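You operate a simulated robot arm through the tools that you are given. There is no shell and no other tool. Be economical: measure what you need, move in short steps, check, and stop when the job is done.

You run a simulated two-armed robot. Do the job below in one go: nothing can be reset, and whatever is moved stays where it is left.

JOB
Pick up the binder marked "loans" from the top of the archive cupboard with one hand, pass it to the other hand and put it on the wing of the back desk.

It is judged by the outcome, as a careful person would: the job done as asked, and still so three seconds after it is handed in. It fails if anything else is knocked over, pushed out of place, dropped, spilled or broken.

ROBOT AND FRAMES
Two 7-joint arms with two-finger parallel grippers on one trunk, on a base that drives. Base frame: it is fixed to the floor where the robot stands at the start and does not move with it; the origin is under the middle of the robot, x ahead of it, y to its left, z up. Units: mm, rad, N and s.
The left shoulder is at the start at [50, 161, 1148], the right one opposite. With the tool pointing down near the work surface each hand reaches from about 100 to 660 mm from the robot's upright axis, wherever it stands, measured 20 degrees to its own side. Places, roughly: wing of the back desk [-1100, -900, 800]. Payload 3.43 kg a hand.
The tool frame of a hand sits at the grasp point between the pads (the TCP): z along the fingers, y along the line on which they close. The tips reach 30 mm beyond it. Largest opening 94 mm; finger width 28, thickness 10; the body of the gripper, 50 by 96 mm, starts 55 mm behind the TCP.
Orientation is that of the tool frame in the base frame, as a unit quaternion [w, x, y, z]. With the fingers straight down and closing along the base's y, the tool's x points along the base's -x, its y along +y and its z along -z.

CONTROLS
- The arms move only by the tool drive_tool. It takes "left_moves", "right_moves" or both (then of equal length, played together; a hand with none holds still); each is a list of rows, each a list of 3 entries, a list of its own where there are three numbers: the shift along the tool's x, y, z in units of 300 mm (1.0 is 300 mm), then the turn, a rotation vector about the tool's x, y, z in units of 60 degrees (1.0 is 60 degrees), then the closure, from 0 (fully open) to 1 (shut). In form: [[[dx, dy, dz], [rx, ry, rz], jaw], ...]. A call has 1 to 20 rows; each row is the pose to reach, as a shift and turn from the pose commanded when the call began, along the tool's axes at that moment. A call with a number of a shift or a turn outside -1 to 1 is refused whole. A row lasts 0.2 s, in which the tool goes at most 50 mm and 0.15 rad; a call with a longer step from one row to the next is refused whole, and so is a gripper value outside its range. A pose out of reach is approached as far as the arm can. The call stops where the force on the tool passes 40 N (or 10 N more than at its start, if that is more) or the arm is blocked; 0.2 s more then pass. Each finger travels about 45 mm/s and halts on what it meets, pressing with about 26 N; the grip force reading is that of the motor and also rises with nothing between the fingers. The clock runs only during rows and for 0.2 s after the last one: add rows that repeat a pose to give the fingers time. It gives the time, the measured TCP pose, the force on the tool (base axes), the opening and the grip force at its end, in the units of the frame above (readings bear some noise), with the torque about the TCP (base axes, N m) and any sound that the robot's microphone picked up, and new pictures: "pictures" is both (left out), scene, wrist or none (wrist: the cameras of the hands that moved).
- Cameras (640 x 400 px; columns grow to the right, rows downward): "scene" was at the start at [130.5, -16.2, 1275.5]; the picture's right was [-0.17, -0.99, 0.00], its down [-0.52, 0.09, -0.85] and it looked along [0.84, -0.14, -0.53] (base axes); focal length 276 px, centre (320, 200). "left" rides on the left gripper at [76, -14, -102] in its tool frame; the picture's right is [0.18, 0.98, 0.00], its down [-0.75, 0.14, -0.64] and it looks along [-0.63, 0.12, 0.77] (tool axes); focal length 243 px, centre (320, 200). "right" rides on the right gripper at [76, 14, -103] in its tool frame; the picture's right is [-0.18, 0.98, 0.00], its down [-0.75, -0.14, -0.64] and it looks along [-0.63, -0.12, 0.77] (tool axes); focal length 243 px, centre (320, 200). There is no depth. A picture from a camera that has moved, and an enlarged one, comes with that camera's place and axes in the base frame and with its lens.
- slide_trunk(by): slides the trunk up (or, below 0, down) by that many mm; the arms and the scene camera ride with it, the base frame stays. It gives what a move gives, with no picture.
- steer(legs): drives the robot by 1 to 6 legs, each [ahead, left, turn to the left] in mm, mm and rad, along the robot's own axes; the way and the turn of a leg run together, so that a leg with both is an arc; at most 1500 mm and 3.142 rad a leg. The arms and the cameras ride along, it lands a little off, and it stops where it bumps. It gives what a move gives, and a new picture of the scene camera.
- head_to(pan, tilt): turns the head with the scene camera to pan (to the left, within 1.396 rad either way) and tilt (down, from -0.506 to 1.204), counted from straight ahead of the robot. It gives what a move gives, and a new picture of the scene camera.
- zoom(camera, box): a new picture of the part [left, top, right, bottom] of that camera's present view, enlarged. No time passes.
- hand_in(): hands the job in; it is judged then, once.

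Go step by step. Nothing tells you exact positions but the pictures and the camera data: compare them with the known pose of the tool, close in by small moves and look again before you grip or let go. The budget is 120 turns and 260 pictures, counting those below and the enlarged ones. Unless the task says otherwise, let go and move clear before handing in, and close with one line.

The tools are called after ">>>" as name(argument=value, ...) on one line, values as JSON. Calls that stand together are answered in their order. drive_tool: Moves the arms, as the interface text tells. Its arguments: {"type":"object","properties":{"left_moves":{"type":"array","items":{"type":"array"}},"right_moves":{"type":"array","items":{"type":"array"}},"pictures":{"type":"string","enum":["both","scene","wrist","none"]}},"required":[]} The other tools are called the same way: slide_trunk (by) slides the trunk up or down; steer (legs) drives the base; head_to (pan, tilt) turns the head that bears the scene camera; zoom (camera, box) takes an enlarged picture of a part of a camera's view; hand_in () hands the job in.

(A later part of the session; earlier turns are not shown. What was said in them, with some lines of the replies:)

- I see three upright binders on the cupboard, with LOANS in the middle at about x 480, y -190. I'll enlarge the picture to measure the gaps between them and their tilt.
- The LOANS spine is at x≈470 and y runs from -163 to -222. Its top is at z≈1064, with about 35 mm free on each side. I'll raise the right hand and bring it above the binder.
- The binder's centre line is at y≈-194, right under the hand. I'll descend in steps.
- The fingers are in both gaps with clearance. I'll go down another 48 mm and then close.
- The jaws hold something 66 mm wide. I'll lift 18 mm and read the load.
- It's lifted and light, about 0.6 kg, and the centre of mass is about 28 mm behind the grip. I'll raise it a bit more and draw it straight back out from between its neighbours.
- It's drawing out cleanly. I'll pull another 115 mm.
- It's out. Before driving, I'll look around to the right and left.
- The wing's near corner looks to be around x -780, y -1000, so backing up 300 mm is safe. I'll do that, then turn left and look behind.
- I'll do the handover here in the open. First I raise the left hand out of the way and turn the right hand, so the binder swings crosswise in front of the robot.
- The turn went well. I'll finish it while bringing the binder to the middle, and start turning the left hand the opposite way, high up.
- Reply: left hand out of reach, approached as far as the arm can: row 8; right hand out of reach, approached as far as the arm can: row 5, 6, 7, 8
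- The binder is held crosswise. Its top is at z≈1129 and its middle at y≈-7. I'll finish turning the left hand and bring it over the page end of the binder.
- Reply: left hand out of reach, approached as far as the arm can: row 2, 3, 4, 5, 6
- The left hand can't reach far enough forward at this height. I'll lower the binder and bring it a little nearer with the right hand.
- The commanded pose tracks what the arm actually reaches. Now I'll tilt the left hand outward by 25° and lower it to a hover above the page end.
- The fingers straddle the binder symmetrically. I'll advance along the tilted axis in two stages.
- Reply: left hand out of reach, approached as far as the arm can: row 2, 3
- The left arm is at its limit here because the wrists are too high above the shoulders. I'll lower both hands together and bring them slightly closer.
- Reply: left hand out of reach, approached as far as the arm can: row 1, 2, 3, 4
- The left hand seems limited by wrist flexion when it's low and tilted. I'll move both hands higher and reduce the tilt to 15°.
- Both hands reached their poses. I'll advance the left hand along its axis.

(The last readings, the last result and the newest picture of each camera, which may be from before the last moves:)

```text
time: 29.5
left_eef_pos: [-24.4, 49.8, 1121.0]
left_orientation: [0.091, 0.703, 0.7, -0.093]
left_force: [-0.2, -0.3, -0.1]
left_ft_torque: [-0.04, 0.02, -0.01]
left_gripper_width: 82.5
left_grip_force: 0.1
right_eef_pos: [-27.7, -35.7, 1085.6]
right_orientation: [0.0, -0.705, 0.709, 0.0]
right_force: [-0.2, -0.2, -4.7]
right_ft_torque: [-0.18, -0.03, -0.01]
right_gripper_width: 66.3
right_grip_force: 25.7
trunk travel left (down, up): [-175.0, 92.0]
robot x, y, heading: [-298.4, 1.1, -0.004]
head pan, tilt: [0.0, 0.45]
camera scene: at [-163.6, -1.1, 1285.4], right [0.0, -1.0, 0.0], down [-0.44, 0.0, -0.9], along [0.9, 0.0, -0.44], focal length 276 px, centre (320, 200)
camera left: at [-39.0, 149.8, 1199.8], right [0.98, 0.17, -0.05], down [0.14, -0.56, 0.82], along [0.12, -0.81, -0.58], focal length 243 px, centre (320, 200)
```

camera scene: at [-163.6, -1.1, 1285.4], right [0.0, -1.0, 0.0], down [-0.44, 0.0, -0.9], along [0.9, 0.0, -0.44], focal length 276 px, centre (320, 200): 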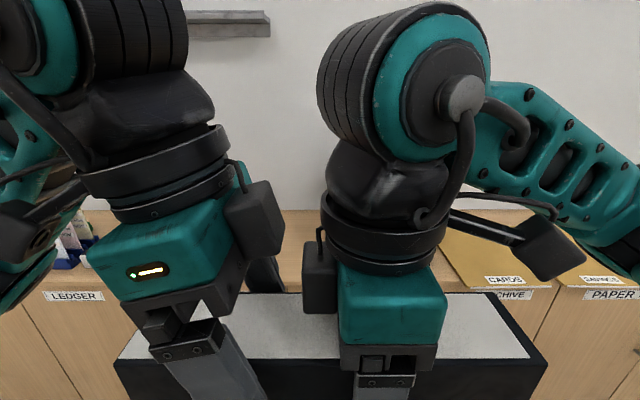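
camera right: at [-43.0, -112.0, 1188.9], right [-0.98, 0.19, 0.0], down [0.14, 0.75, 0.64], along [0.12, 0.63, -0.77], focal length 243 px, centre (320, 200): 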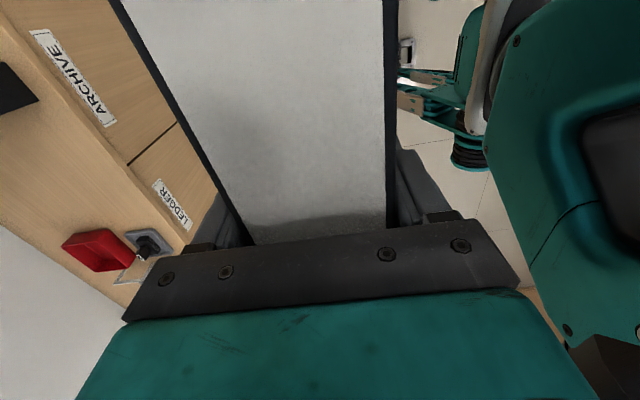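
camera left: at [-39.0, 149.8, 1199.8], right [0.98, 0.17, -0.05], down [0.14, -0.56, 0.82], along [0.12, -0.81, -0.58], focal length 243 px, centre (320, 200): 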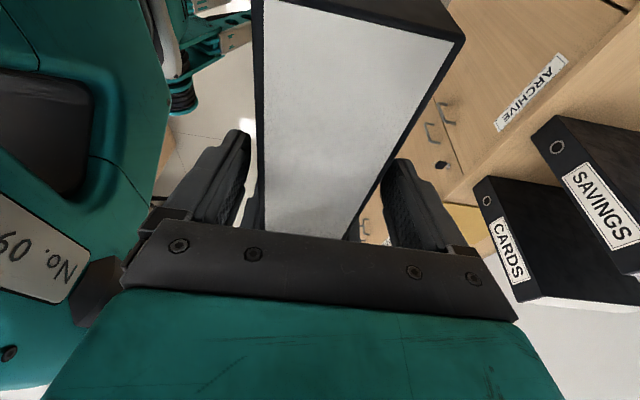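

The fingers straddle the top. I'll go down the last 24 mm, straight in the binder's plane, and then close the left hand.

>>> drive_tool(left_moves=[[[0.011, 0, 0.04], [0, 0, 0], 0.12], [[0.022, 0, 0.08], [0, 0, 0], 0.12], [[0.022, 0, 0.08], [0, 0, 0], 0.12]])

```text
time: 30.3
left_eef_pos: [-25.2, 50.9, 1098.2]
left_orientation: [0.092, 0.702, 0.7, -0.092]
left_force: [-0.3, -0.6, -0.4]
left_ft_torque: [-0.01, 0.01, 0.01]
left_gripper_width: 82.8
left_grip_force: 0.1
right_eef_pos: [-27.3, -36.1, 1084.9]
right_orientation: [0.0, -0.706, 0.709, 0.0]
right_force: [0.2, -0.1, -5.6]
right_ft_torque: [-0.14, -0.01, 0.0]
right_gripper_width: 66.2
right_grip_force: 26.1
trunk travel left (down, up): [-175.0, 92.0]
robot x, y, heading: [-297.6, 2.1, -0.004]
head pan, tilt: [0.0, 0.45]
camera scene: at [-163.6, -1.2, 1285.4], right [0.0, -1.0, 0.0], down [-0.44, 0.0, -0.9], along [0.9, 0.0, -0.44], focal length 276 px, centre (320, 200)
camera left: at [-39.1, 149.9, 1176.2], right [0.98, 0.17, -0.05], down [0.14, -0.56, 0.82], along [0.12, -0.81, -0.58], focal length 243 px, centre (320, 200)
```

scene: 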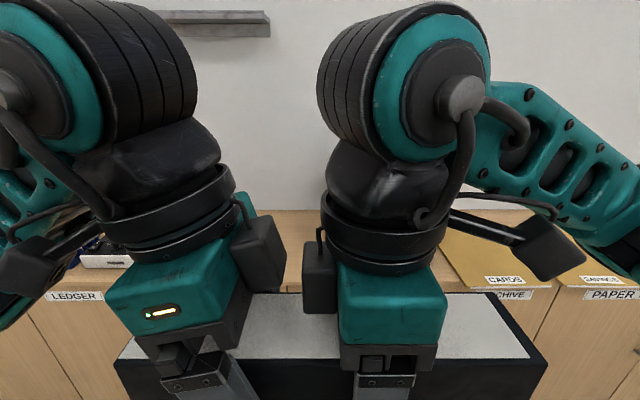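
left: 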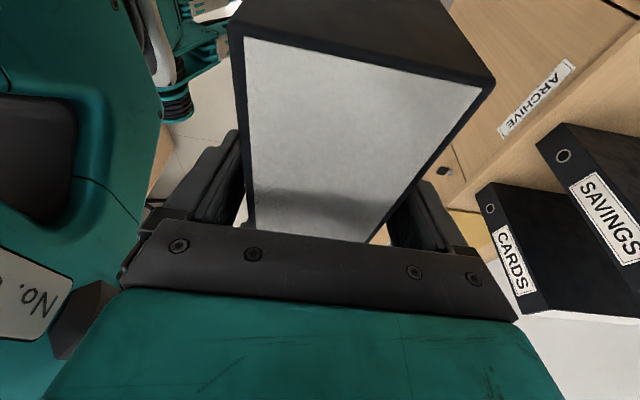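

There's room for another 7 mm towards the middle. I'll take that and then close the left hand.

>>> drive_tool(left_moves=[[[-0.0225, 0, 0.006], [0, 0, 0], 0.12], [[-0.0225, 0, 0.006], [0, 0, 0], 0.2], [[-0.0225, 0, 0.006], [0, 0, 0], 0.4], [[-0.0225, 0, 0.006], [0, 0, 0], 0.7], [[-0.0225, 0, 0.006], [0, 0, 0], 1], [[-0.0225, 0, 0.006], [0, 0, 0], 1], [[-0.0225, 0, 0.006], [0, 0, 0], 1]])

```text
time: 31.9
left_eef_pos: [-25.3, 43.7, 1097.1]
left_orientation: [0.092, 0.703, 0.7, -0.093]
left_force: [-11.6, 1.6, 0.3]
left_ft_torque: [-0.11, -0.11, -0.26]
left_gripper_width: 66.7
left_grip_force: 25.9
right_eef_pos: [-26.1, -36.2, 1086.3]
right_orientation: [0.0, -0.704, 0.71, 0.001]
right_force: [12.0, -1.6, -6.1]
right_ft_torque: [-0.06, 0.2, -0.65]
right_gripper_width: 66.2
right_grip_force: 26.3
trunk travel left (down, up): [-175.0, 92.0]
robot x, y, heading: [-296.6, 2.4, -0.0]
head pan, tilt: [0.0, 0.45]
camera scene: at [-163.6, -1.1, 1285.4], right [0.0, -1.0, 0.0], down [-0.44, 0.0, -0.9], along [0.9, 0.0, -0.44], focal length 276 px, centre (320, 200)
camera left: at [-39.8, 143.0, 1176.4], right [0.98, 0.17, -0.05], down [0.14, -0.56, 0.82], along [0.11, -0.81, -0.58], focal length 243 px, centre (320, 200)
```

scene: 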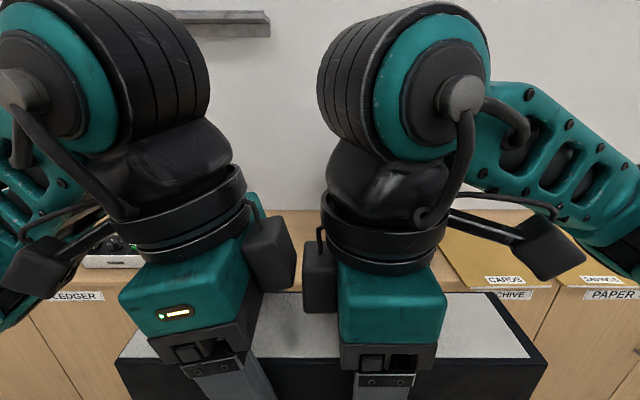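
left: 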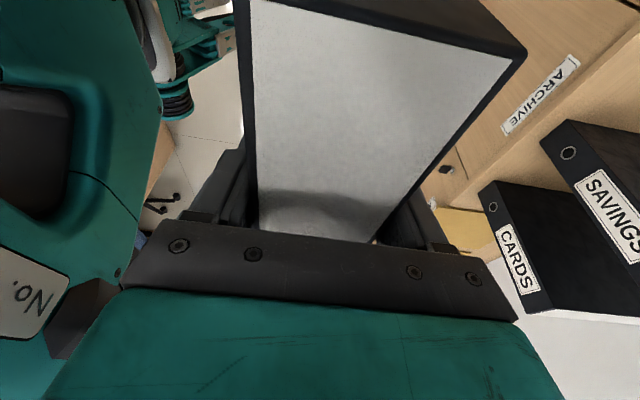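

Both hands hold the binder. I'll relax the small side load and then open the right hand.

>>> drive_tool(left_moves=[[[0, -0.006, 0], [0, 0, 0], 1], [[0, -0.006, 0], [0, 0, 0], 1], [[0, -0.006, 0], [0, 0, 0], 1], [[0, -0.006, 0], [0, 0, 0], 1]], right_moves=[[[0, 0, 0], [0, 0, 0], 1], [[0, 0, 0], [0, 0, 0], 0.25], [[0, 0, 0], [0, 0, 0], 0.1], [[0, 0, 0], [0, 0, 0], 0.06]])

```text
time: 32.9
left_eef_pos: [-27.1, 42.7, 1097.0]
left_orientation: [0.092, 0.702, 0.7, -0.092]
left_force: [0.2, 0.8, 1.0]
left_ft_torque: [0.24, -0.01, 0.01]
left_gripper_width: 66.4
left_grip_force: 25.7
right_eef_pos: [-26.7, -35.7, 1086.5]
right_orientation: [0.0, -0.706, 0.708, -0.001]
right_force: [0.4, -0.3, 0.0]
right_ft_torque: [0.0, 0.05, 0.02]
right_gripper_width: 88.5
right_grip_force: 0.1
trunk travel left (down, up): [-175.0, 92.0]
robot x, y, heading: [-298.6, 0.5, -0.005]
head pan, tilt: [0.0, 0.45]
camera scene: at [-163.6, -1.1, 1285.4], right [0.0, -1.0, 0.0], down [-0.44, 0.0, -0.9], along [0.9, 0.0, -0.44], focal length 276 px, centre (320, 200)
camera right: at [-42.9, -112.1, 1188.6], right [-0.98, 0.19, 0.0], down [0.14, 0.75, 0.64], along [0.12, 0.63, -0.77], focal length 243 px, centre (320, 200)
camera left: at [-41.4, 143.5, 1176.2], right [0.98, 0.18, -0.05], down [0.14, -0.56, 0.82], along [0.12, -0.81, -0.58], focal length 243 px, centre (320, 200)
```

scene: 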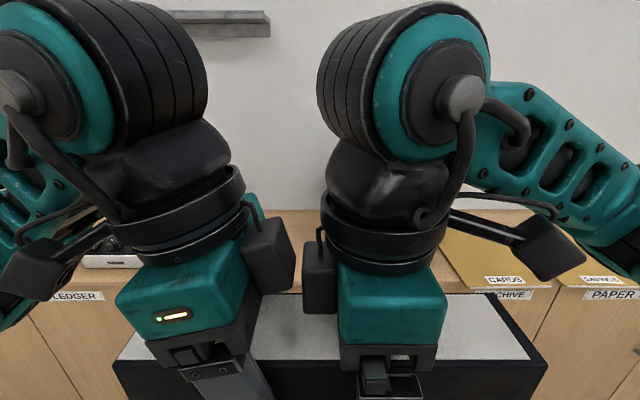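
right: 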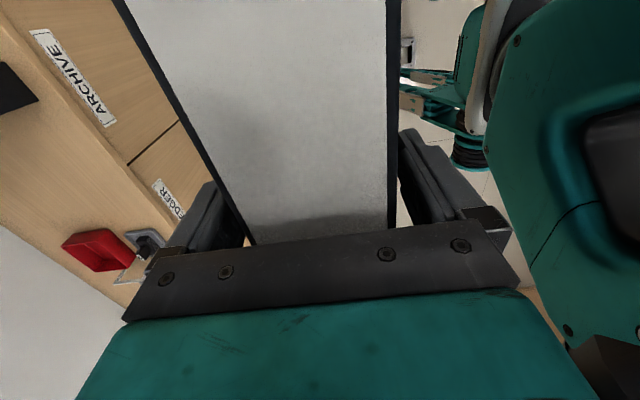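
left: 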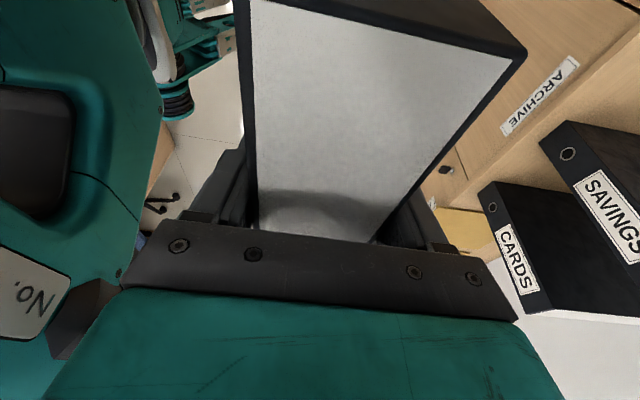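

The right hand has released and the binder hangs from the left. I'll raise the right hand clear and move it to its own side.

>>> drive_tool(right_moves=[[[0, 0, -0.1], [0, 0, 0], 0], [[0, 0, -0.2], [0, 0, 0], 0], [[0, 0, -0.3], [0, 0, 0], 0], [[0.15, 0, -0.3], [0, 0, 0], 0], [[0.3, 0, -0.3], [0, 0, 0], 0], [[0.45, 0, -0.3], [0, 0, 0], 0]])

```text
time: 34.3
left_eef_pos: [-26.5, 43.6, 1097.1]
left_orientation: [0.093, 0.702, 0.7, -0.092]
left_force: [-0.3, -0.3, 0.5]
left_ft_torque: [0.3, 0.0, 0.0]
left_gripper_width: 66.6
left_grip_force: 25.6
right_eef_pos: [-43.1, -157.1, 1169.0]
right_orientation: [0.0, -0.705, 0.709, 0.0]
right_force: [0.6, -0.7, -0.4]
right_ft_torque: [0.01, -0.03, -0.02]
right_gripper_width: 94.0
right_grip_force: 0.0
right hand out of reach, approached as far as the arm can: row 6
trunk travel left (down, up): [-175.0, 92.0]
robot x, y, heading: [-297.1, -3.6, -0.006]
head pan, tilt: [0.0, 0.45]
camera scene: at [-163.9, -1.4, 1285.5], right [0.0, -1.0, 0.0], down [-0.44, 0.0, -0.9], along [0.9, 0.0, -0.44], focal length 276 px, centre (320, 200)
camera right: at [-58.3, -233.1, 1272.8], right [-0.98, 0.19, 0.0], down [0.15, 0.75, 0.64], along [0.12, 0.63, -0.77], focal length 243 px, centre (320, 200)
```

scene: 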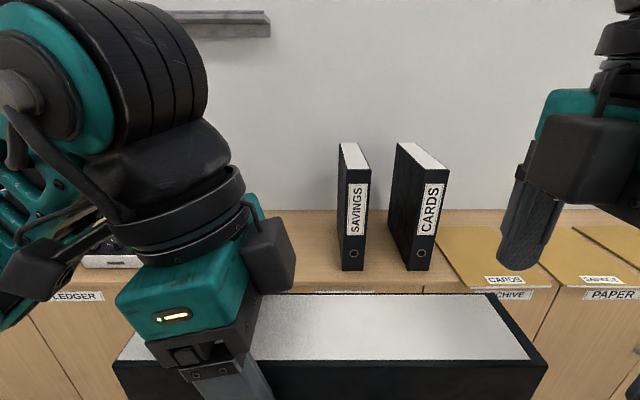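
right: 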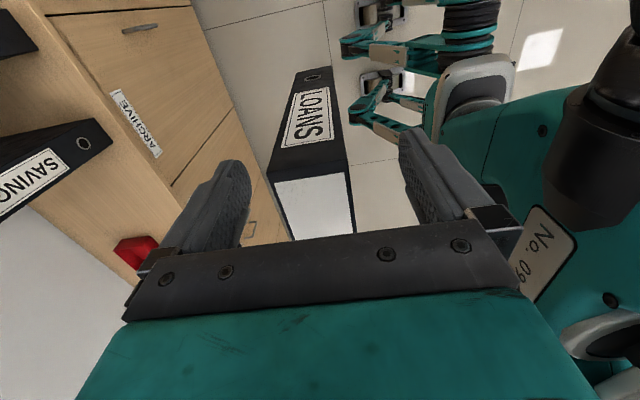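

The binder now hangs level from the left hand. I'll turn the left hand back to its natural direction, spine pointing ahead, so it has forward reach.

>>> drive_tool(left_moves=[[[0.03, 0.0, -0.009], [-0.032, 0, -0.12], 1], [[0.06, 0.02, -0.017], [-0.065, 0, -0.241], 1], [[0.09, 0.06, -0.026], [-0.097, 0, -0.362], 1], [[0.12, 0.11, -0.034], [-0.129, 0, -0.483], 1], [[0.15, 0.17, -0.043], [-0.162, 0, -0.604], 1], [[0.193, 0.233, -0.052], [-0.194, 0, -0.7245], 1]], pictures="none")

>>> drive_tool(left_moves=[[[0, 0, 0], [-0.032, 0, -0.12], 1], [[0, 0, 0], [-0.065, 0, -0.241], 1], [[0, 0, 0], [-0.097, 0, -0.362], 1], [[0, 0, 0], [-0.129, 0, -0.483], 1], [[0, 0, 0], [-0.162, 0, -0.604], 1], [[0, 0, 0], [-0.194, 0, -0.7245], 1]], right_moves=[[[0, 0, 0], [0, 0, 0.12], 0], [[0, 0, 0], [0, 0, 0.24], 0], [[0, 0, 0], [0, 0, 0.36], 0], [[0, 0, 0], [0, 0, 0.48], 0], [[0, 0, 0], [0, 0, 0.6], 0], [[0, 0, 0], [0, 0, 0.72], 0]])

```text
time: 35.7
left_eef_pos: [40.9, 104.2, 1097.5]
left_orientation: [0.12, 0.381, 0.916, -0.05]
left_force: [-0.5, -0.3, -0.3]
left_ft_torque: [0.17, 0.21, 0.06]
left_gripper_width: 66.2
left_grip_force: 26.5
right_eef_pos: [-42.1, -156.4, 1169.6]
right_orientation: [0.001, -0.705, 0.709, 0.001]
right_force: [0.4, 0.4, -0.4]
right_ft_torque: [0.04, 0.0, 0.02]
right_gripper_width: 94.2
right_grip_force: 0.1
trunk travel left (down, up): [-175.0, 92.0]
robot x, y, heading: [-299.1, 2.0, -0.005]
head pan, tilt: [0.0, 0.45]
```

```text
time: 37.1
left_eef_pos: [41.9, 103.1, 1096.6]
left_orientation: [0.13, 0.002, 0.991, 0.0]
left_force: [-0.3, 0.6, -0.4]
left_ft_torque: [-0.04, 0.3, -0.03]
left_gripper_width: 66.4
left_grip_force: 26.2
right_eef_pos: [-40.8, -158.5, 1171.2]
right_orientation: [0.0, -0.394, 0.919, 0.0]
right_force: [0.4, -0.1, 1.0]
right_ft_torque: [-0.01, -0.01, -0.03]
right_gripper_width: 94.2
right_grip_force: 0.0
trunk travel left (down, up): [-175.0, 92.0]
robot x, y, heading: [-294.3, 3.0, -0.005]
head pan, tilt: [0.0, 0.45]
camera scene: at [-163.6, -1.1, 1285.4], right [0.0, -1.0, 0.0], down [-0.44, 0.0, -0.9], along [0.9, 0.0, -0.44], focal length 276 px, centre (320, 200)
camera right: at [-105.5, -203.9, 1273.3], right [-0.58, 0.81, 0.0], down [0.62, 0.45, 0.64], along [0.52, 0.38, -0.77], focal length 243 px, centre (320, 200)
camera left: at [-58.2, 89.3, 1176.7], right [-0.18, 0.98, -0.05], down [0.56, 0.14, 0.81], along [0.81, 0.12, -0.58], focal length 243 px, centre (320, 200)
```

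scene: 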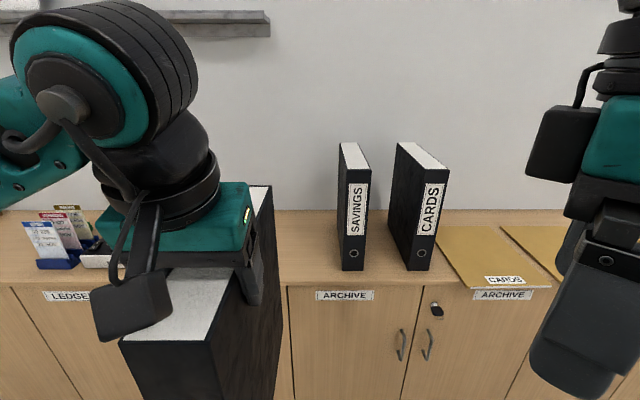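
right: 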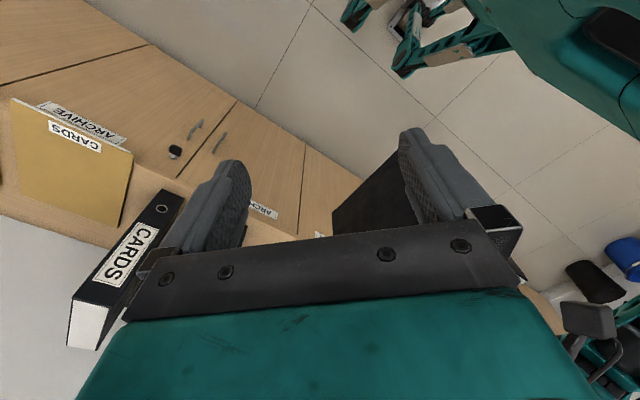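
left: 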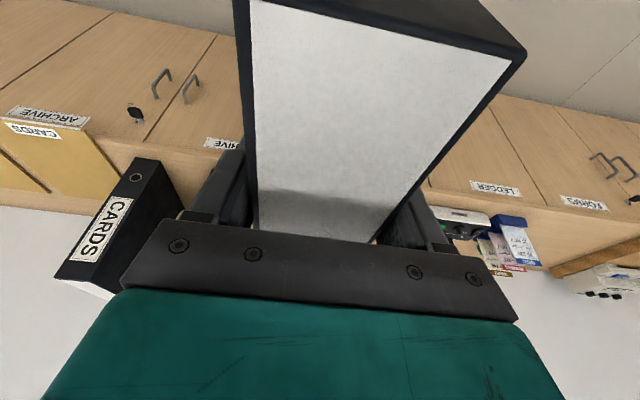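

Ready to travel. I'll turn right in place to face along -y and look at the wing.

>>> steer(legs=[[0, 0, -1.57]])

>>> head_to(pan=-0.7, tilt=0.5)

```text
time: 41.3
left_eef_pos: [-187.7, -337.8, 1097.8]
left_orientation: [0.093, 0.695, 0.707, -0.091]
left_force: [0.5, -0.3, 0.0]
left_ft_torque: [0.26, -0.01, 0.02]
left_gripper_width: 66.3
left_grip_force: 26.0
right_eef_pos: [-450.7, -260.3, 1169.6]
right_orientation: [0.0, 0.361, 0.933, 0.001]
right_force: [0.1, -0.8, 0.2]
right_ft_torque: [0.0, 0.03, -0.01]
right_gripper_width: 93.9
right_grip_force: 0.0
trunk travel left (down, up): [-175.0, 92.0]
robot x, y, heading: [-299.0, -1.4, -1.554]
head pan, tilt: [0.0, 0.45]
camera scene: at [-293.6, -132.8, 1285.4], right [-1.0, -0.02, 0.0], down [-0.01, 0.44, -0.9], along [0.01, -0.9, -0.44], focal length 276 px, centre (320, 200)
```

scene: 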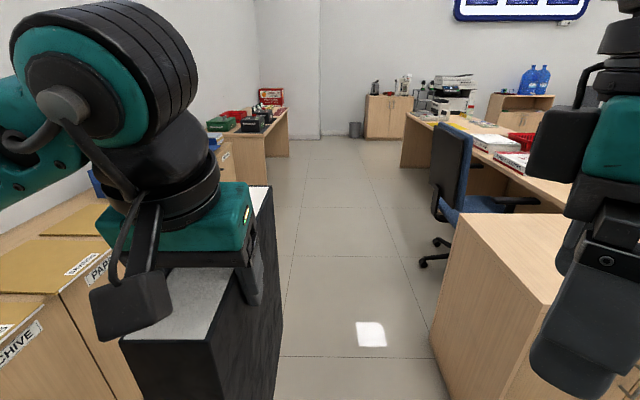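

```text
time: 42.4
left_eef_pos: [-187.6, -336.6, 1096.1]
left_orientation: [0.092, 0.696, 0.706, -0.091]
left_force: [0.7, -0.2, -0.9]
left_ft_torque: [0.26, -0.02, 0.04]
left_gripper_width: 66.5
left_grip_force: 25.7
right_eef_pos: [-452.1, -259.5, 1171.4]
right_orientation: [0.0, 0.361, 0.933, 0.0]
right_force: [0.3, 0.7, -0.7]
right_ft_torque: [0.01, 0.01, -0.01]
right_gripper_width: 93.9
right_grip_force: 0.0
trunk travel left (down, up): [-175.0, 92.0]
robot x, y, heading: [-301.6, -2.7, -1.559]
head pan, tilt: [-0.7, 0.499]
camera scene: at [-352.4, -111.5, 1280.9], right [-0.78, 0.63, 0.0], down [0.3, 0.37, -0.88], along [-0.55, -0.68, -0.48], focal length 276 px, centre (320, 200)
```

scene: 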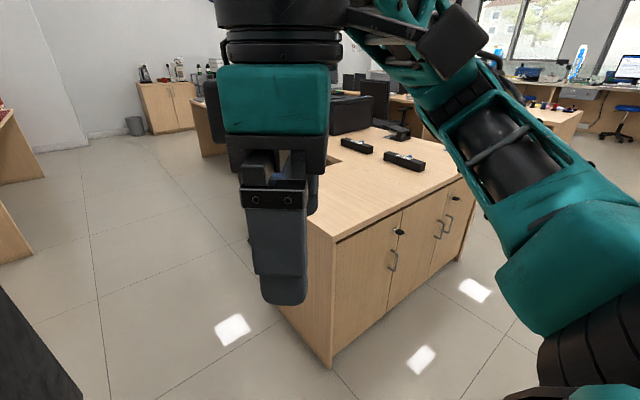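

The wing top runs from x≈-786 to -1587 with its front edge at y≈-580. The only objects on it are near x -1480, so the near part is free. I'll strafe right in front of it.

>>> steer(legs=[[0, -400, 0], [0, -355, 0]])

>>> head_to(pan=-0.1, tilt=0.6)

```text
time: 49.8
left_eef_pos: [-953.1, -349.5, 1098.0]
left_orientation: [0.093, 0.697, 0.705, -0.092]
left_force: [0.7, 0.0, 0.4]
left_ft_torque: [0.26, 0.03, 0.0]
left_gripper_width: 66.6
left_grip_force: 26.4
right_eef_pos: [-1216.3, -270.7, 1170.9]
right_orientation: [0.0, 0.364, 0.932, 0.0]
right_force: [0.7, -0.2, -1.1]
right_ft_torque: [-0.01, -0.01, -0.01]
right_gripper_width: 94.2
right_grip_force: 0.2
trunk travel left (down, up): [-175.0, 92.0]
robot x, y, heading: [-1059.8, -11.2, -1.561]
head pan, tilt: [-0.7, 0.499]
camera scene: at [-1116.8, -123.4, 1280.9], right [-0.77, 0.64, 0.0], down [0.3, 0.37, -0.88], along [-0.56, -0.68, -0.48], focal length 276 px, centre (320, 200)
```

scene: 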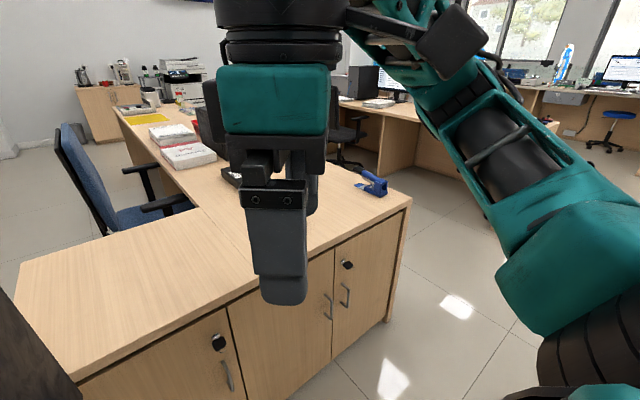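

```text
time: 50.8
left_eef_pos: [-954.7, -351.2, 1098.1]
left_orientation: [0.092, 0.697, 0.705, -0.091]
left_force: [0.6, -1.2, 0.9]
left_ft_torque: [0.29, 0.02, -0.05]
left_gripper_width: 66.6
left_grip_force: 25.5
right_eef_pos: [-1216.5, -270.2, 1170.9]
right_orientation: [0.0, 0.364, 0.932, 0.0]
right_force: [0.6, -0.3, 0.6]
right_ft_torque: [-0.01, -0.01, 0.0]
right_gripper_width: 94.1
right_grip_force: 0.1
trunk travel left (down, up): [-175.0, 92.0]
robot x, y, heading: [-1061.2, -15.0, -1.562]
head pan, tilt: [-0.099, 0.6]
camera scene: at [-1066.7, -141.2, 1271.9], right [-1.0, 0.09, 0.0], down [0.05, 0.56, -0.82], along [-0.07, -0.82, -0.57], focal length 276 px, centre (320, 200)
```

scene: 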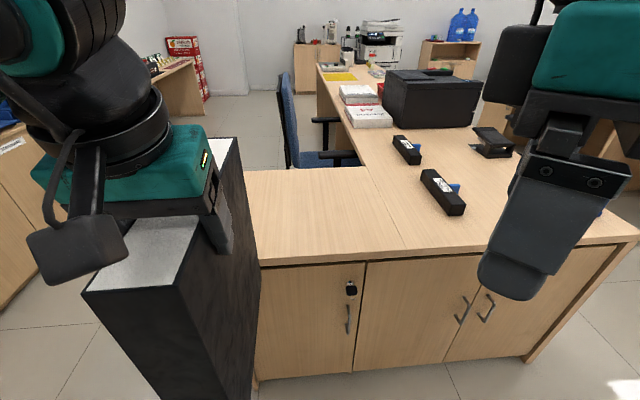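

The wing part of the top (x from -786 to -1308) is bare. I'll raise the trunk so the binder clears the edge, then drive forward.

>>> slide_trunk(by=85)

>>> steer(legs=[[200, 0, -0.009]])

```text
time: 52.0
left_eef_pos: [-953.8, -351.3, 1183.3]
left_orientation: [0.092, 0.697, 0.705, -0.091]
left_force: [-0.1, -0.5, -6.5]
left_ft_torque: [0.24, -0.03, 0.02]
left_gripper_width: 66.4
left_grip_force: 26.2
right_eef_pos: [-1217.3, -271.5, 1255.2]
right_orientation: [-0.001, 0.364, 0.932, 0.0]
right_force: [-1.4, 0.4, -0.3]
right_ft_torque: [0.01, -0.03, -0.02]
right_gripper_width: 94.0
right_grip_force: 0.0
trunk travel left (down, up): [-260.0, 7.0]
robot x, y, heading: [-1061.0, -13.0, -1.562]
head pan, tilt: [-0.099, 0.6]
```

```text
time: 53.6
left_eef_pos: [-955.8, -549.5, 1182.7]
left_orientation: [0.092, 0.701, 0.701, -0.091]
left_force: [-0.6, -0.6, -5.2]
left_ft_torque: [0.28, 0.01, 0.02]
left_gripper_width: 66.4
left_grip_force: 26.0
right_eef_pos: [-1217.7, -467.4, 1255.6]
right_orientation: [0.0, 0.368, 0.93, 0.001]
right_force: [-0.9, -0.3, -1.0]
right_ft_torque: [0.0, 0.04, 0.0]
right_gripper_width: 94.2
right_grip_force: 0.1
trunk travel left (down, up): [-260.0, 7.0]
robot x, y, heading: [-1063.1, -207.2, -1.575]
head pan, tilt: [-0.099, 0.6]
camera scene: at [-1067.2, -339.6, 1356.7], right [-0.99, 0.1, 0.0], down [0.06, 0.56, -0.82], along [-0.08, -0.82, -0.57], focal length 276 px, centre (320, 200)
```

scene: 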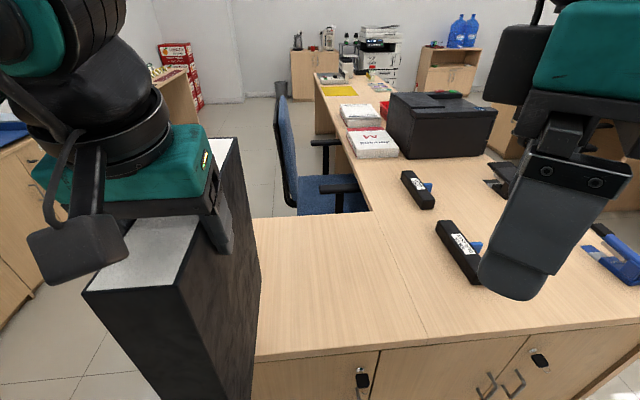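

Comparing the two views, the desk top sits lower than I assumed, about z 700. That puts the wing at x from -875 to -1364 and y from -675 to -1195. I'll drive a little closer and to the right so the binder comes over its middle.

>>> steer(legs=[[120, -120, 0.005]])

>>> head_to(pan=0.1, tilt=0.85)

```text
time: 55.1
left_eef_pos: [-1048.0, -634.8, 1182.5]
left_orientation: [0.092, 0.699, 0.703, -0.091]
left_force: [0.6, 0.8, -5.6]
left_ft_torque: [0.23, 0.02, -0.01]
left_gripper_width: 66.5
left_grip_force: 26.0
right_eef_pos: [-1310.4, -555.3, 1254.9]
right_orientation: [0.0, 0.365, 0.931, 0.0]
right_force: [0.9, 1.3, 0.3]
right_ft_torque: [0.01, 0.05, 0.01]
right_gripper_width: 93.9
right_grip_force: 0.0
trunk travel left (down, up): [-260.0, 7.0]
robot x, y, heading: [-1155.0, -293.8, -1.564]
head pan, tilt: [-0.099, 0.6]
stopped in leg 1: the robot was blocked; the commanded pose is now the measured one
camera scene: at [-1159.5, -426.3, 1357.0], right [-1.0, 0.09, 0.0], down [0.05, 0.56, -0.83], along [-0.08, -0.82, -0.56], focal length 276 px, centre (320, 200)
```

scene: 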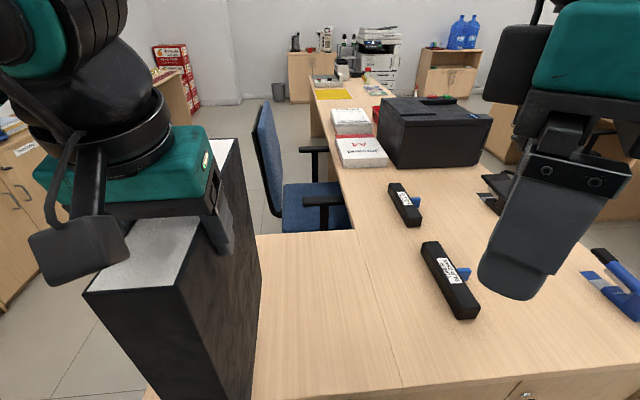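

```text
time: 55.9
left_eef_pos: [-1047.8, -637.8, 1180.9]
left_orientation: [0.091, 0.698, 0.705, -0.093]
left_force: [0.7, 0.7, -5.4]
left_ft_torque: [0.28, -0.03, -0.02]
left_gripper_width: 66.2
left_grip_force: 26.1
right_eef_pos: [-1309.6, -556.6, 1256.4]
right_orientation: [0.0, 0.365, 0.931, 0.0]
right_force: [0.3, -0.5, -0.9]
right_ft_torque: [-0.02, 0.02, 0.02]
right_gripper_width: 93.9
right_grip_force: 0.0
trunk travel left (down, up): [-260.0, 7.0]
robot x, y, heading: [-1152.2, -299.5, -1.566]
head pan, tilt: [0.099, 0.85]
camera scene: at [-1143.4, -417.3, 1336.0], right [-0.99, -0.11, 0.0], down [-0.08, 0.75, -0.66], along [0.07, -0.66, -0.75], focal length 276 px, centre (320, 200)
```

scene: 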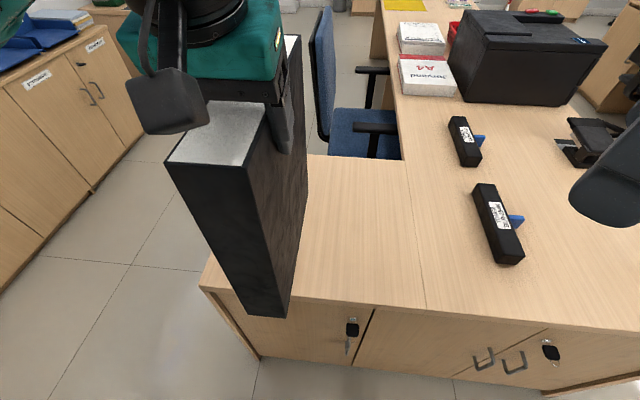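

The base touched the desk front, so this is as close as it gets. The wing area under the binder is free. I'll extend the left arm 200 mm forward over the wing.

>>> drive_tool(left_moves=[[[-0.129, 0, 0.035], [0, 0, 0], 1], [[-0.258, 0, 0.069], [0, 0, 0], 1], [[-0.386, 0, 0.104], [0, 0, 0], 1], [[-0.515, 0, 0.138], [0, 0, 0], 1], [[-0.644, 0, 0.173], [0, 0, 0], 1], [[-0.644, 0, 0.173], [0, 0, 0], 1]])

```text
time: 57.2
left_eef_pos: [-1047.2, -835.5, 1181.8]
left_orientation: [0.093, 0.698, 0.704, -0.093]
left_force: [-1.3, -0.1, -4.7]
left_ft_torque: [0.29, -0.01, 0.04]
left_gripper_width: 66.3
left_grip_force: 26.2
right_eef_pos: [-1309.0, -556.9, 1255.1]
right_orientation: [0.0, 0.365, 0.931, 0.0]
right_force: [-0.2, 0.4, 0.2]
right_ft_torque: [-0.01, 0.0, -0.02]
right_gripper_width: 94.0
right_grip_force: 0.0
trunk travel left (down, up): [-260.0, 7.0]
robot x, y, heading: [-1155.0, -302.1, -1.568]
head pan, tilt: [0.099, 0.85]
camera scene: at [-1143.1, -417.2, 1336.0], right [-0.99, -0.11, 0.0], down [-0.08, 0.75, -0.66], along [0.07, -0.66, -0.75], focal length 276 px, centre (320, 200)
camera left: at [-1061.7, -737.0, 1260.9], right [0.98, 0.19, -0.05], down [0.15, -0.56, 0.81], along [0.12, -0.81, -0.58], focal length 243 px, centre (320, 200)
```

scene: 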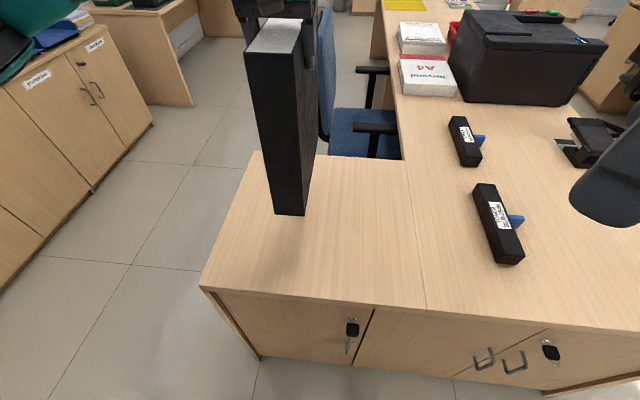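
left: 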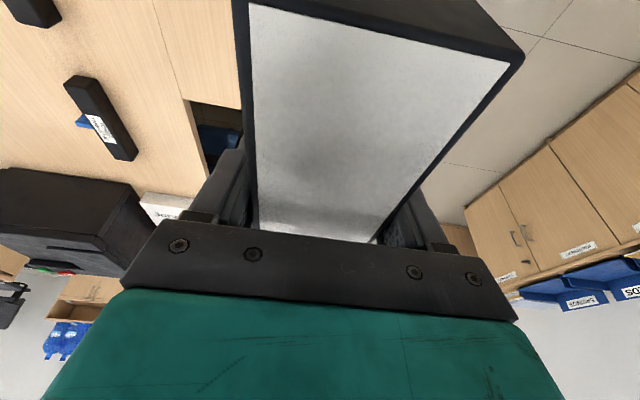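

The binder is over bare wing surface, about 150 mm up. I'll lower the trunk 110 mm, then finish with guarded arm steps.

>>> slide_trunk(by=-110)

>>> zoom(camera="scene", box=[160, 60, 440, 330])

```text
time: 58.7
left_eef_pos: [-1045.9, -836.7, 1071.9]
left_orientation: [0.091, 0.698, 0.704, -0.092]
left_force: [0.0, 0.0, -4.7]
left_ft_torque: [0.26, -0.02, -0.05]
left_gripper_width: 66.3
left_grip_force: 26.6
right_eef_pos: [-1309.9, -557.4, 1146.4]
right_orientation: [0.0, 0.365, 0.931, 0.001]
right_force: [-0.2, -0.6, 0.4]
right_ft_torque: [0.01, -0.01, -0.03]
right_gripper_width: 94.0
right_grip_force: 0.0
trunk travel left (down, up): [-150.0, 117.0]
robot x, y, heading: [-1153.5, -299.6, -1.562]
head pan, tilt: [0.099, 0.85]
```

```text
1.48 times, centred on (300, 195) of scene
camera zoom: at [-1143.3, -417.3, 1226.0], right [-0.99, -0.11, 0.0], down [-0.08, 0.75, -0.66], along [0.07, -0.66, -0.75], focal length 409 px, centre (350, 207)
```

zoom: 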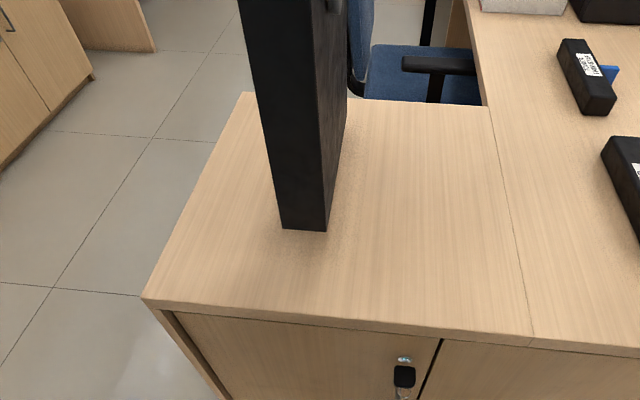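

Comparing views before and after the trunk move puts the desk at z≈796, so the binder's base is just above it. I'll lower by small steps and watch the force.

>>> drive_tool(left_moves=[[[0.0022, 0, 0.008], [0, 0, 0], 1], [[0.0043, 0, 0.016], [0, 0, 0], 1]], pictures="none")

```text
time: 59.3
left_eef_pos: [-1046.0, -836.3, 1064.7]
left_orientation: [0.092, 0.699, 0.704, -0.092]
left_force: [0.8, 0.3, -6.2]
left_ft_torque: [0.24, 0.01, 0.0]
left_gripper_width: 66.6
left_grip_force: 25.9
right_eef_pos: [-1309.6, -556.4, 1145.1]
right_orientation: [0.0, 0.365, 0.931, -0.001]
right_force: [0.0, 1.2, -0.5]
right_ft_torque: [0.03, 0.0, -0.02]
right_gripper_width: 94.2
right_grip_force: 0.0
trunk travel left (down, up): [-150.0, 117.0]
robot x, y, heading: [-1154.9, -295.6, -1.558]
head pan, tilt: [0.099, 0.85]
```

>>> drive_tool(left_moves=[[[0.0022, 0, 0.008], [0, 0, 0], 1], [[0.0043, 0, 0.016], [0, 0, 0], 1]], pictures="none")

>>> zoom(camera="scene", box=[220, 120, 360, 260])

```text
time: 59.9
left_eef_pos: [-1046.1, -836.0, 1062.3]
left_orientation: [0.092, 0.698, 0.704, -0.091]
left_force: [-0.3, 0.4, -5.2]
left_ft_torque: [0.26, 0.0, 0.03]
left_gripper_width: 66.3
left_grip_force: 25.8
right_eef_pos: [-1310.3, -557.2, 1144.5]
right_orientation: [-0.001, 0.365, 0.931, 0.0]
right_force: [-0.1, -0.5, 0.1]
right_ft_torque: [-0.01, 0.0, -0.02]
right_gripper_width: 93.9
right_grip_force: 0.0
trunk travel left (down, up): [-150.0, 117.0]
robot x, y, heading: [-1157.5, -298.1, -1.564]
head pan, tilt: [0.099, 0.85]
```

```text
2.86 times, centred on (290, 190) of scene
camera zoom: at [-1143.3, -417.5, 1225.9], right [-0.99, -0.11, 0.0], down [-0.08, 0.75, -0.66], along [0.07, -0.66, -0.75], focal length 789 px, centre (406, 229)
```

zoom: 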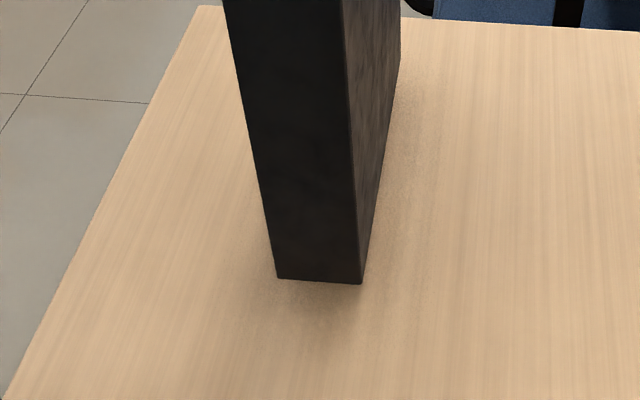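

Not touching yet. I'll keep going down.

>>> drive_tool(left_moves=[[[0.0022, 0, 0.008], [0, 0, 0], 1], [[0.0043, 0, 0.016], [0, 0, 0], 1], [[0.0065, 0, 0.024], [0, 0, 0], 1]], pictures="none")

>>> drive_tool(left_moves=[[[0.0022, 0, 0.008], [0, 0, 0], 1], [[0.0043, 0, 0.016], [0, 0, 0], 1]], pictures="scene")

```text
time: 60.7
left_eef_pos: [-1046.1, -836.1, 1053.9]
left_orientation: [0.092, 0.698, 0.704, -0.092]
left_force: [-0.4, -0.2, -4.8]
left_ft_torque: [0.25, 0.04, -0.04]
left_gripper_width: 66.4
left_grip_force: 26.1
right_eef_pos: [-1310.1, -557.6, 1146.3]
right_orientation: [0.0, 0.364, 0.931, 0.0]
right_force: [-0.2, 0.3, -0.2]
right_ft_torque: [0.01, -0.02, -0.02]
right_gripper_width: 94.1
right_grip_force: 0.0
trunk travel left (down, up): [-150.0, 117.0]
robot x, y, heading: [-1154.1, -299.1, -1.568]
head pan, tilt: [0.099, 0.85]
```

```text
time: 61.3
left_eef_pos: [-1047.0, -835.3, 1049.1]
left_orientation: [0.091, 0.698, 0.704, -0.092]
left_force: [-0.1, 0.0, -5.1]
left_ft_torque: [0.29, -0.01, -0.03]
left_gripper_width: 66.4
left_grip_force: 25.7
right_eef_pos: [-1310.1, -557.6, 1145.4]
right_orientation: [0.0, 0.366, 0.931, -0.001]
right_force: [-0.6, -0.2, 0.9]
right_ft_torque: [0.02, 0.01, 0.0]
right_gripper_width: 94.0
right_grip_force: 0.0
trunk travel left (down, up): [-150.0, 117.0]
robot x, y, heading: [-1154.3, -295.5, -1.559]
head pan, tilt: [0.099, 0.85]
camera scene: at [-1143.3, -417.5, 1225.9], right [-0.99, -0.11, 0.0], down [-0.08, 0.75, -0.66], along [0.07, -0.66, -0.75], focal length 276 px, centre (320, 200)
```

scene: 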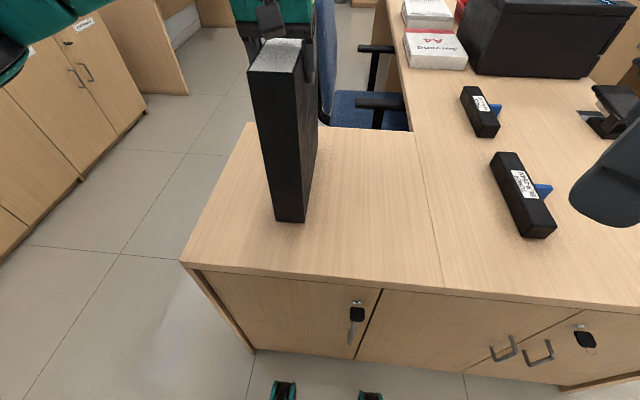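

>>> drive_tool(left_moves=[[[0.0022, 0, 0.008], [0, 0, 0], 1], [[0.0043, 0, 0.016], [0, 0, 0], 1], [[0.0065, 0, 0.024], [0, 0, 0], 1]], pictures="none")

>>> drive_tool(left_moves=[[[0.0022, 0, 0.008], [0, 0, 0], 1], [[0.0043, 0, 0.016], [0, 0, 0], 1]], pictures="none")

>>> zoom(camera="scene", box=[220, 120, 360, 260])

```text
time: 62.1
left_eef_pos: [-1046.6, -836.4, 1041.8]
left_orientation: [0.092, 0.698, 0.704, -0.092]
left_force: [-0.6, -0.2, -6.4]
left_ft_torque: [0.26, -0.01, -0.01]
left_gripper_width: 66.4
left_grip_force: 25.6
right_eef_pos: [-1310.3, -557.2, 1146.0]
right_orientation: [0.0, 0.365, 0.931, 0.0]
right_force: [0.1, -0.2, 0.0]
right_ft_torque: [0.0, 0.03, 0.01]
right_gripper_width: 94.0
right_grip_force: 0.0
trunk travel left (down, up): [-150.0, 117.0]
robot x, y, heading: [-1153.0, -296.7, -1.563]
head pan, tilt: [0.099, 0.85]
```

```text
time: 62.7
left_eef_pos: [-1046.6, -836.8, 1038.5]
left_orientation: [0.091, 0.698, 0.704, -0.091]
left_force: [0.5, -0.7, -5.4]
left_ft_torque: [0.24, 0.01, 0.0]
left_gripper_width: 66.5
left_grip_force: 26.4
right_eef_pos: [-1309.8, -556.8, 1144.8]
right_orientation: [0.0, 0.365, 0.931, 0.0]
right_force: [0.4, 0.6, -0.1]
right_ft_torque: [0.01, 0.0, 0.0]
right_gripper_width: 94.1
right_grip_force: 0.1
trunk travel left (down, up): [-150.0, 117.0]
robot x, y, heading: [-1156.8, -296.5, -1.567]
head pan, tilt: [0.099, 0.85]
```

```text
2.86 times, centred on (290, 190) of scene
camera zoom: at [-1143.3, -417.5, 1225.9], right [-0.99, -0.11, 0.0], down [-0.08, 0.75, -0.66], along [0.07, -0.66, -0.75], focal length 789 px, centre (406, 229)
```

zoom: 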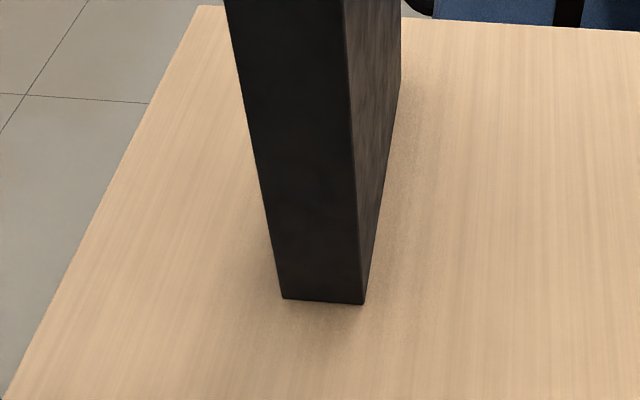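

The shadow is closing up. I'll continue down.

>>> drive_tool(left_moves=[[[0.0022, 0, 0.008], [0, 0, 0], 1], [[0.0043, 0, 0.016], [0, 0, 0], 1], [[0.0065, 0, 0.024], [0, 0, 0], 1]], pictures="none")

>>> drive_tool(left_moves=[[[0.0022, 0, 0.008], [0, 0, 0], 1], [[0.0043, 0, 0.016], [0, 0, 0], 1]], pictures="none")

>>> zoom(camera="scene", box=[220, 120, 360, 260])

```text
time: 63.5
left_eef_pos: [-1048.1, -835.3, 1032.9]
left_orientation: [0.093, 0.698, 0.704, -0.096]
left_force: [0.7, -0.7, 19.5]
left_ft_torque: [-0.05, -0.41, 0.16]
left_gripper_width: 66.6
left_grip_force: 26.2
right_eef_pos: [-1309.4, -555.9, 1146.1]
right_orientation: [0.0, 0.364, 0.931, 0.0]
right_force: [-0.3, -0.1, 0.6]
right_ft_torque: [-0.03, -0.03, -0.02]
right_gripper_width: 94.2
right_grip_force: 0.0
trunk travel left (down, up): [-150.0, 117.0]
robot x, y, heading: [-1153.8, -295.6, -1.565]
head pan, tilt: [0.099, 0.85]
```

```text
time: 64.1
left_eef_pos: [-1048.0, -835.4, 1026.1]
left_orientation: [0.093, 0.698, 0.704, -0.094]
left_force: [-1.5, -0.8, 19.4]
left_ft_torque: [0.13, -0.27, 0.24]
left_gripper_width: 66.3
left_grip_force: 26.1
right_eef_pos: [-1310.2, -555.9, 1145.4]
right_orientation: [0.002, 0.365, 0.931, 0.0]
right_force: [-0.6, 0.5, 0.5]
right_ft_torque: [0.01, -0.02, 0.04]
right_gripper_width: 94.1
right_grip_force: 0.0
trunk travel left (down, up): [-150.0, 117.0]
robot x, y, heading: [-1149.6, -297.3, -1.562]
head pan, tilt: [0.099, 0.85]
```

```text
2.86 times, centred on (290, 190) of scene
camera zoom: at [-1143.8, -415.5, 1226.2], right [-0.99, -0.11, 0.0], down [-0.08, 0.75, -0.66], along [0.07, -0.66, -0.75], focal length 789 px, centre (406, 229)
```

zoom: 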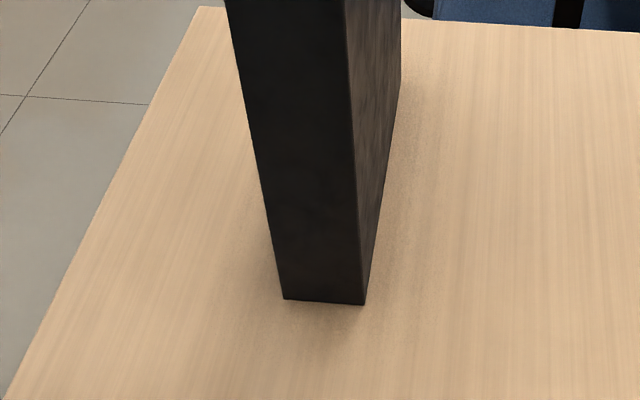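

The binder is standing on the desk, with 19 N of contact force. I'll ease off the pressure and then open the hand.

>>> drive_tool(left_moves=[[[-0.0017, 0, -0.0065], [0, 0, 0], 1], [[-0.0026, 0, -0.0097], [0, 0, 0], 1]], pictures="none")

```text
time: 64.7
left_eef_pos: [-1047.0, -835.7, 1025.8]
left_orientation: [0.091, 0.7, 0.702, -0.092]
left_force: [-1.2, 1.1, 1.1]
left_ft_torque: [-0.49, 0.28, -0.27]
left_gripper_width: 66.4
left_grip_force: 26.2
right_eef_pos: [-1310.2, -556.3, 1145.4]
right_orientation: [0.001, 0.365, 0.931, 0.0]
right_force: [0.2, -0.1, 0.3]
right_ft_torque: [0.02, 0.03, 0.02]
right_gripper_width: 93.9
right_grip_force: 0.1
trunk travel left (down, up): [-150.0, 117.0]
robot x, y, heading: [-1154.7, -296.5, -1.568]
head pan, tilt: [0.099, 0.85]
```

The pressure is nearly gone. Now I'll open the left hand.

>>> drive_tool(left_moves=[[[0, 0, 0], [0, 0, 0], 0.28], [[0, 0, 0], [0, 0, 0], 0.2], [[0, 0, 0], [0, 0, 0], 0.1], [[0, 0, 0], [0, 0, 0], 0.05], [[0, 0, 0], [0, 0, 0], 0.05]])

```text
time: 65.9
left_eef_pos: [-1047.0, -836.2, 1028.5]
left_orientation: [0.091, 0.698, 0.704, -0.093]
left_force: [-1.2, 0.5, -0.3]
left_ft_torque: [0.03, 0.0, -0.01]
left_gripper_width: 89.3
left_grip_force: 0.1
right_eef_pos: [-1309.2, -556.5, 1145.7]
right_orientation: [0.0, 0.365, 0.931, 0.0]
right_force: [-0.4, -0.7, -0.2]
right_ft_torque: [-0.05, 0.01, -0.02]
right_gripper_width: 94.0
right_grip_force: 0.1
trunk travel left (down, up): [-150.0, 117.0]
robot x, y, heading: [-1153.5, -302.5, -1.564]
head pan, tilt: [0.099, 0.85]
camera scene: at [-1143.4, -417.0, 1226.0], right [-0.99, -0.11, 0.0], down [-0.08, 0.75, -0.66], along [0.07, -0.66, -0.75], focal length 276 px, centre (320, 200)
camera left: at [-1062.0, -736.3, 1106.9], right [0.98, 0.19, -0.05], down [0.15, -0.56, 0.81], along [0.12, -0.81, -0.58], focal length 243 px, centre (320, 200)
```

scene: 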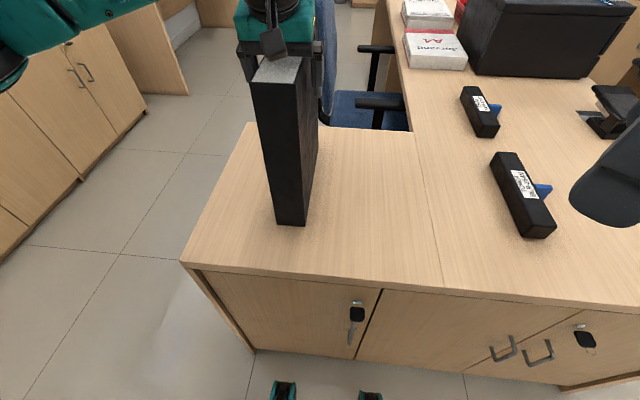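
left: 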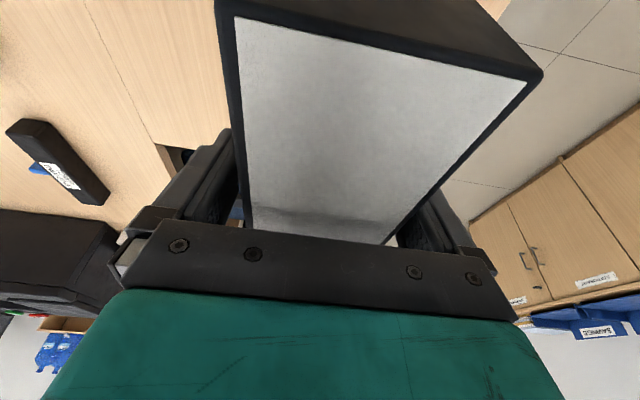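

It stands free. I'll retract the left hand along its axis.

>>> drive_tool(left_moves=[[[0, 0, -0.06], [0, 0, 0], 0.02], [[0, 0, -0.14], [0, 0, 0], 0], [[0, 0, -0.24], [0, 0, 0], 0], [[0, 0, -0.36], [0, 0, 0], 0], [[0, 0, -0.48], [0, 0, 0], 0]])

```text
time: 67.1
left_eef_pos: [-1045.8, -799.0, 1168.1]
left_orientation: [0.092, 0.698, 0.704, -0.092]
left_force: [-0.8, 0.3, 0.1]
left_ft_torque: [-0.01, 0.01, -0.01]
left_gripper_width: 93.9
left_grip_force: 0.1
right_eef_pos: [-1311.2, -555.5, 1145.9]
right_orientation: [-0.001, 0.365, 0.931, 0.0]
right_force: [0.4, 0.6, 0.1]
right_ft_torque: [-0.02, 0.03, 0.0]
right_gripper_width: 94.1
right_grip_force: 0.1
trunk travel left (down, up): [-150.0, 117.0]
robot x, y, heading: [-1155.0, -300.7, -1.565]
head pan, tilt: [0.099, 0.85]
camera scene: at [-1143.5, -416.7, 1226.0], right [-0.99, -0.11, 0.0], down [-0.08, 0.75, -0.66], along [0.07, -0.66, -0.75], focal length 276 px, centre (320, 200)
camera left: at [-1061.3, -699.4, 1246.9], right [0.98, 0.19, -0.05], down [0.15, -0.56, 0.81], along [0.12, -0.81, -0.58], focal length 243 px, centre (320, 200)
```

scene: 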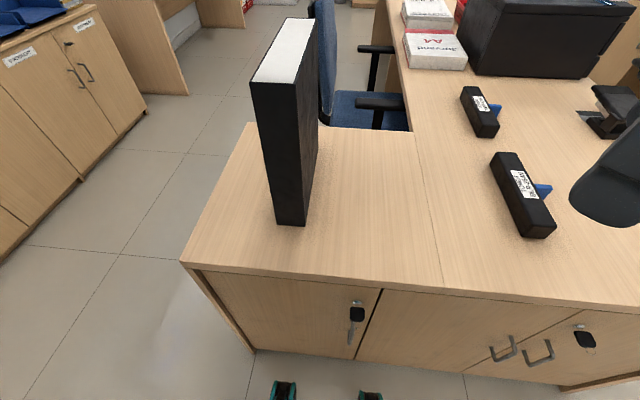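
left: 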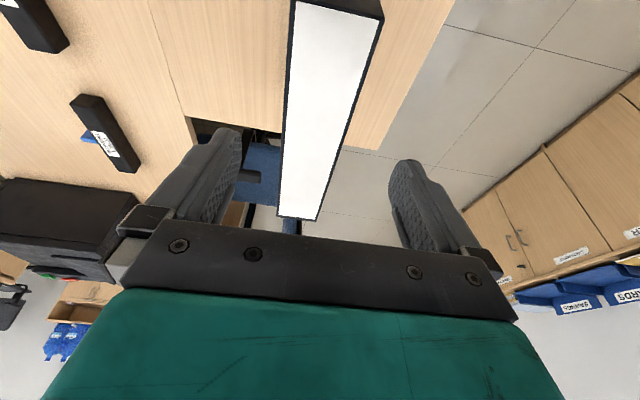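

The binder stands on the wing, well inside the edges. I'll back the base off and check once more.

>>> steer(legs=[[-250, 0, 0]])

```text
time: 68.9
left_eef_pos: [-1049.5, -554.1, 1166.1]
left_orientation: [0.092, 0.701, 0.701, -0.093]
left_force: [-0.1, -0.6, 1.6]
left_ft_torque: [0.0, 0.0, -0.01]
left_gripper_width: 93.9
left_grip_force: 0.1
right_eef_pos: [-1313.0, -308.2, 1144.6]
right_orientation: [0.0, 0.369, 0.93, -0.001]
right_force: [0.7, 0.1, 0.4]
right_ft_torque: [0.02, 0.0, 0.0]
right_gripper_width: 94.0
right_grip_force: 0.2
trunk travel left (down, up): [-150.0, 117.0]
robot x, y, heading: [-1155.7, -46.6, -1.571]
head pan, tilt: [0.099, 0.85]
camera scene: at [-1145.2, -169.2, 1226.1], right [-1.0, -0.1, 0.0], down [-0.07, 0.75, -0.66], along [0.06, -0.66, -0.75], focal length 276 px, centre (320, 200)
```

scene: 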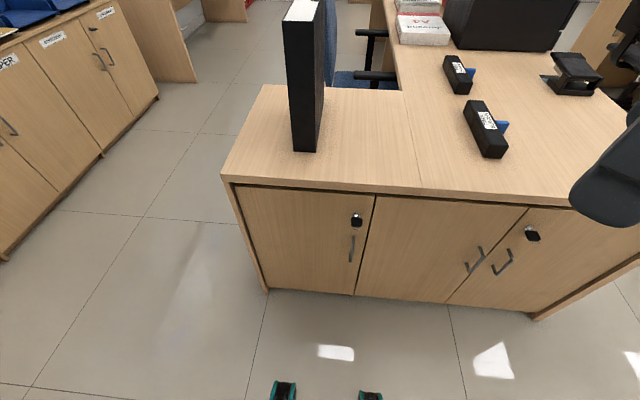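

The LOANS binder stands upright on the wing, the other things in view look undisturbed and both hands are clear, so I'm handing in.

>>> hand_in()

```text
The job is handed in.
```

I picked the "loans" binder off the archive cupboard with the right hand and passed it in the air to the left. It now stands upright on the wing of the back desk; the base bumped the desk front once on the way, but nothing in view was moved or knocked over.
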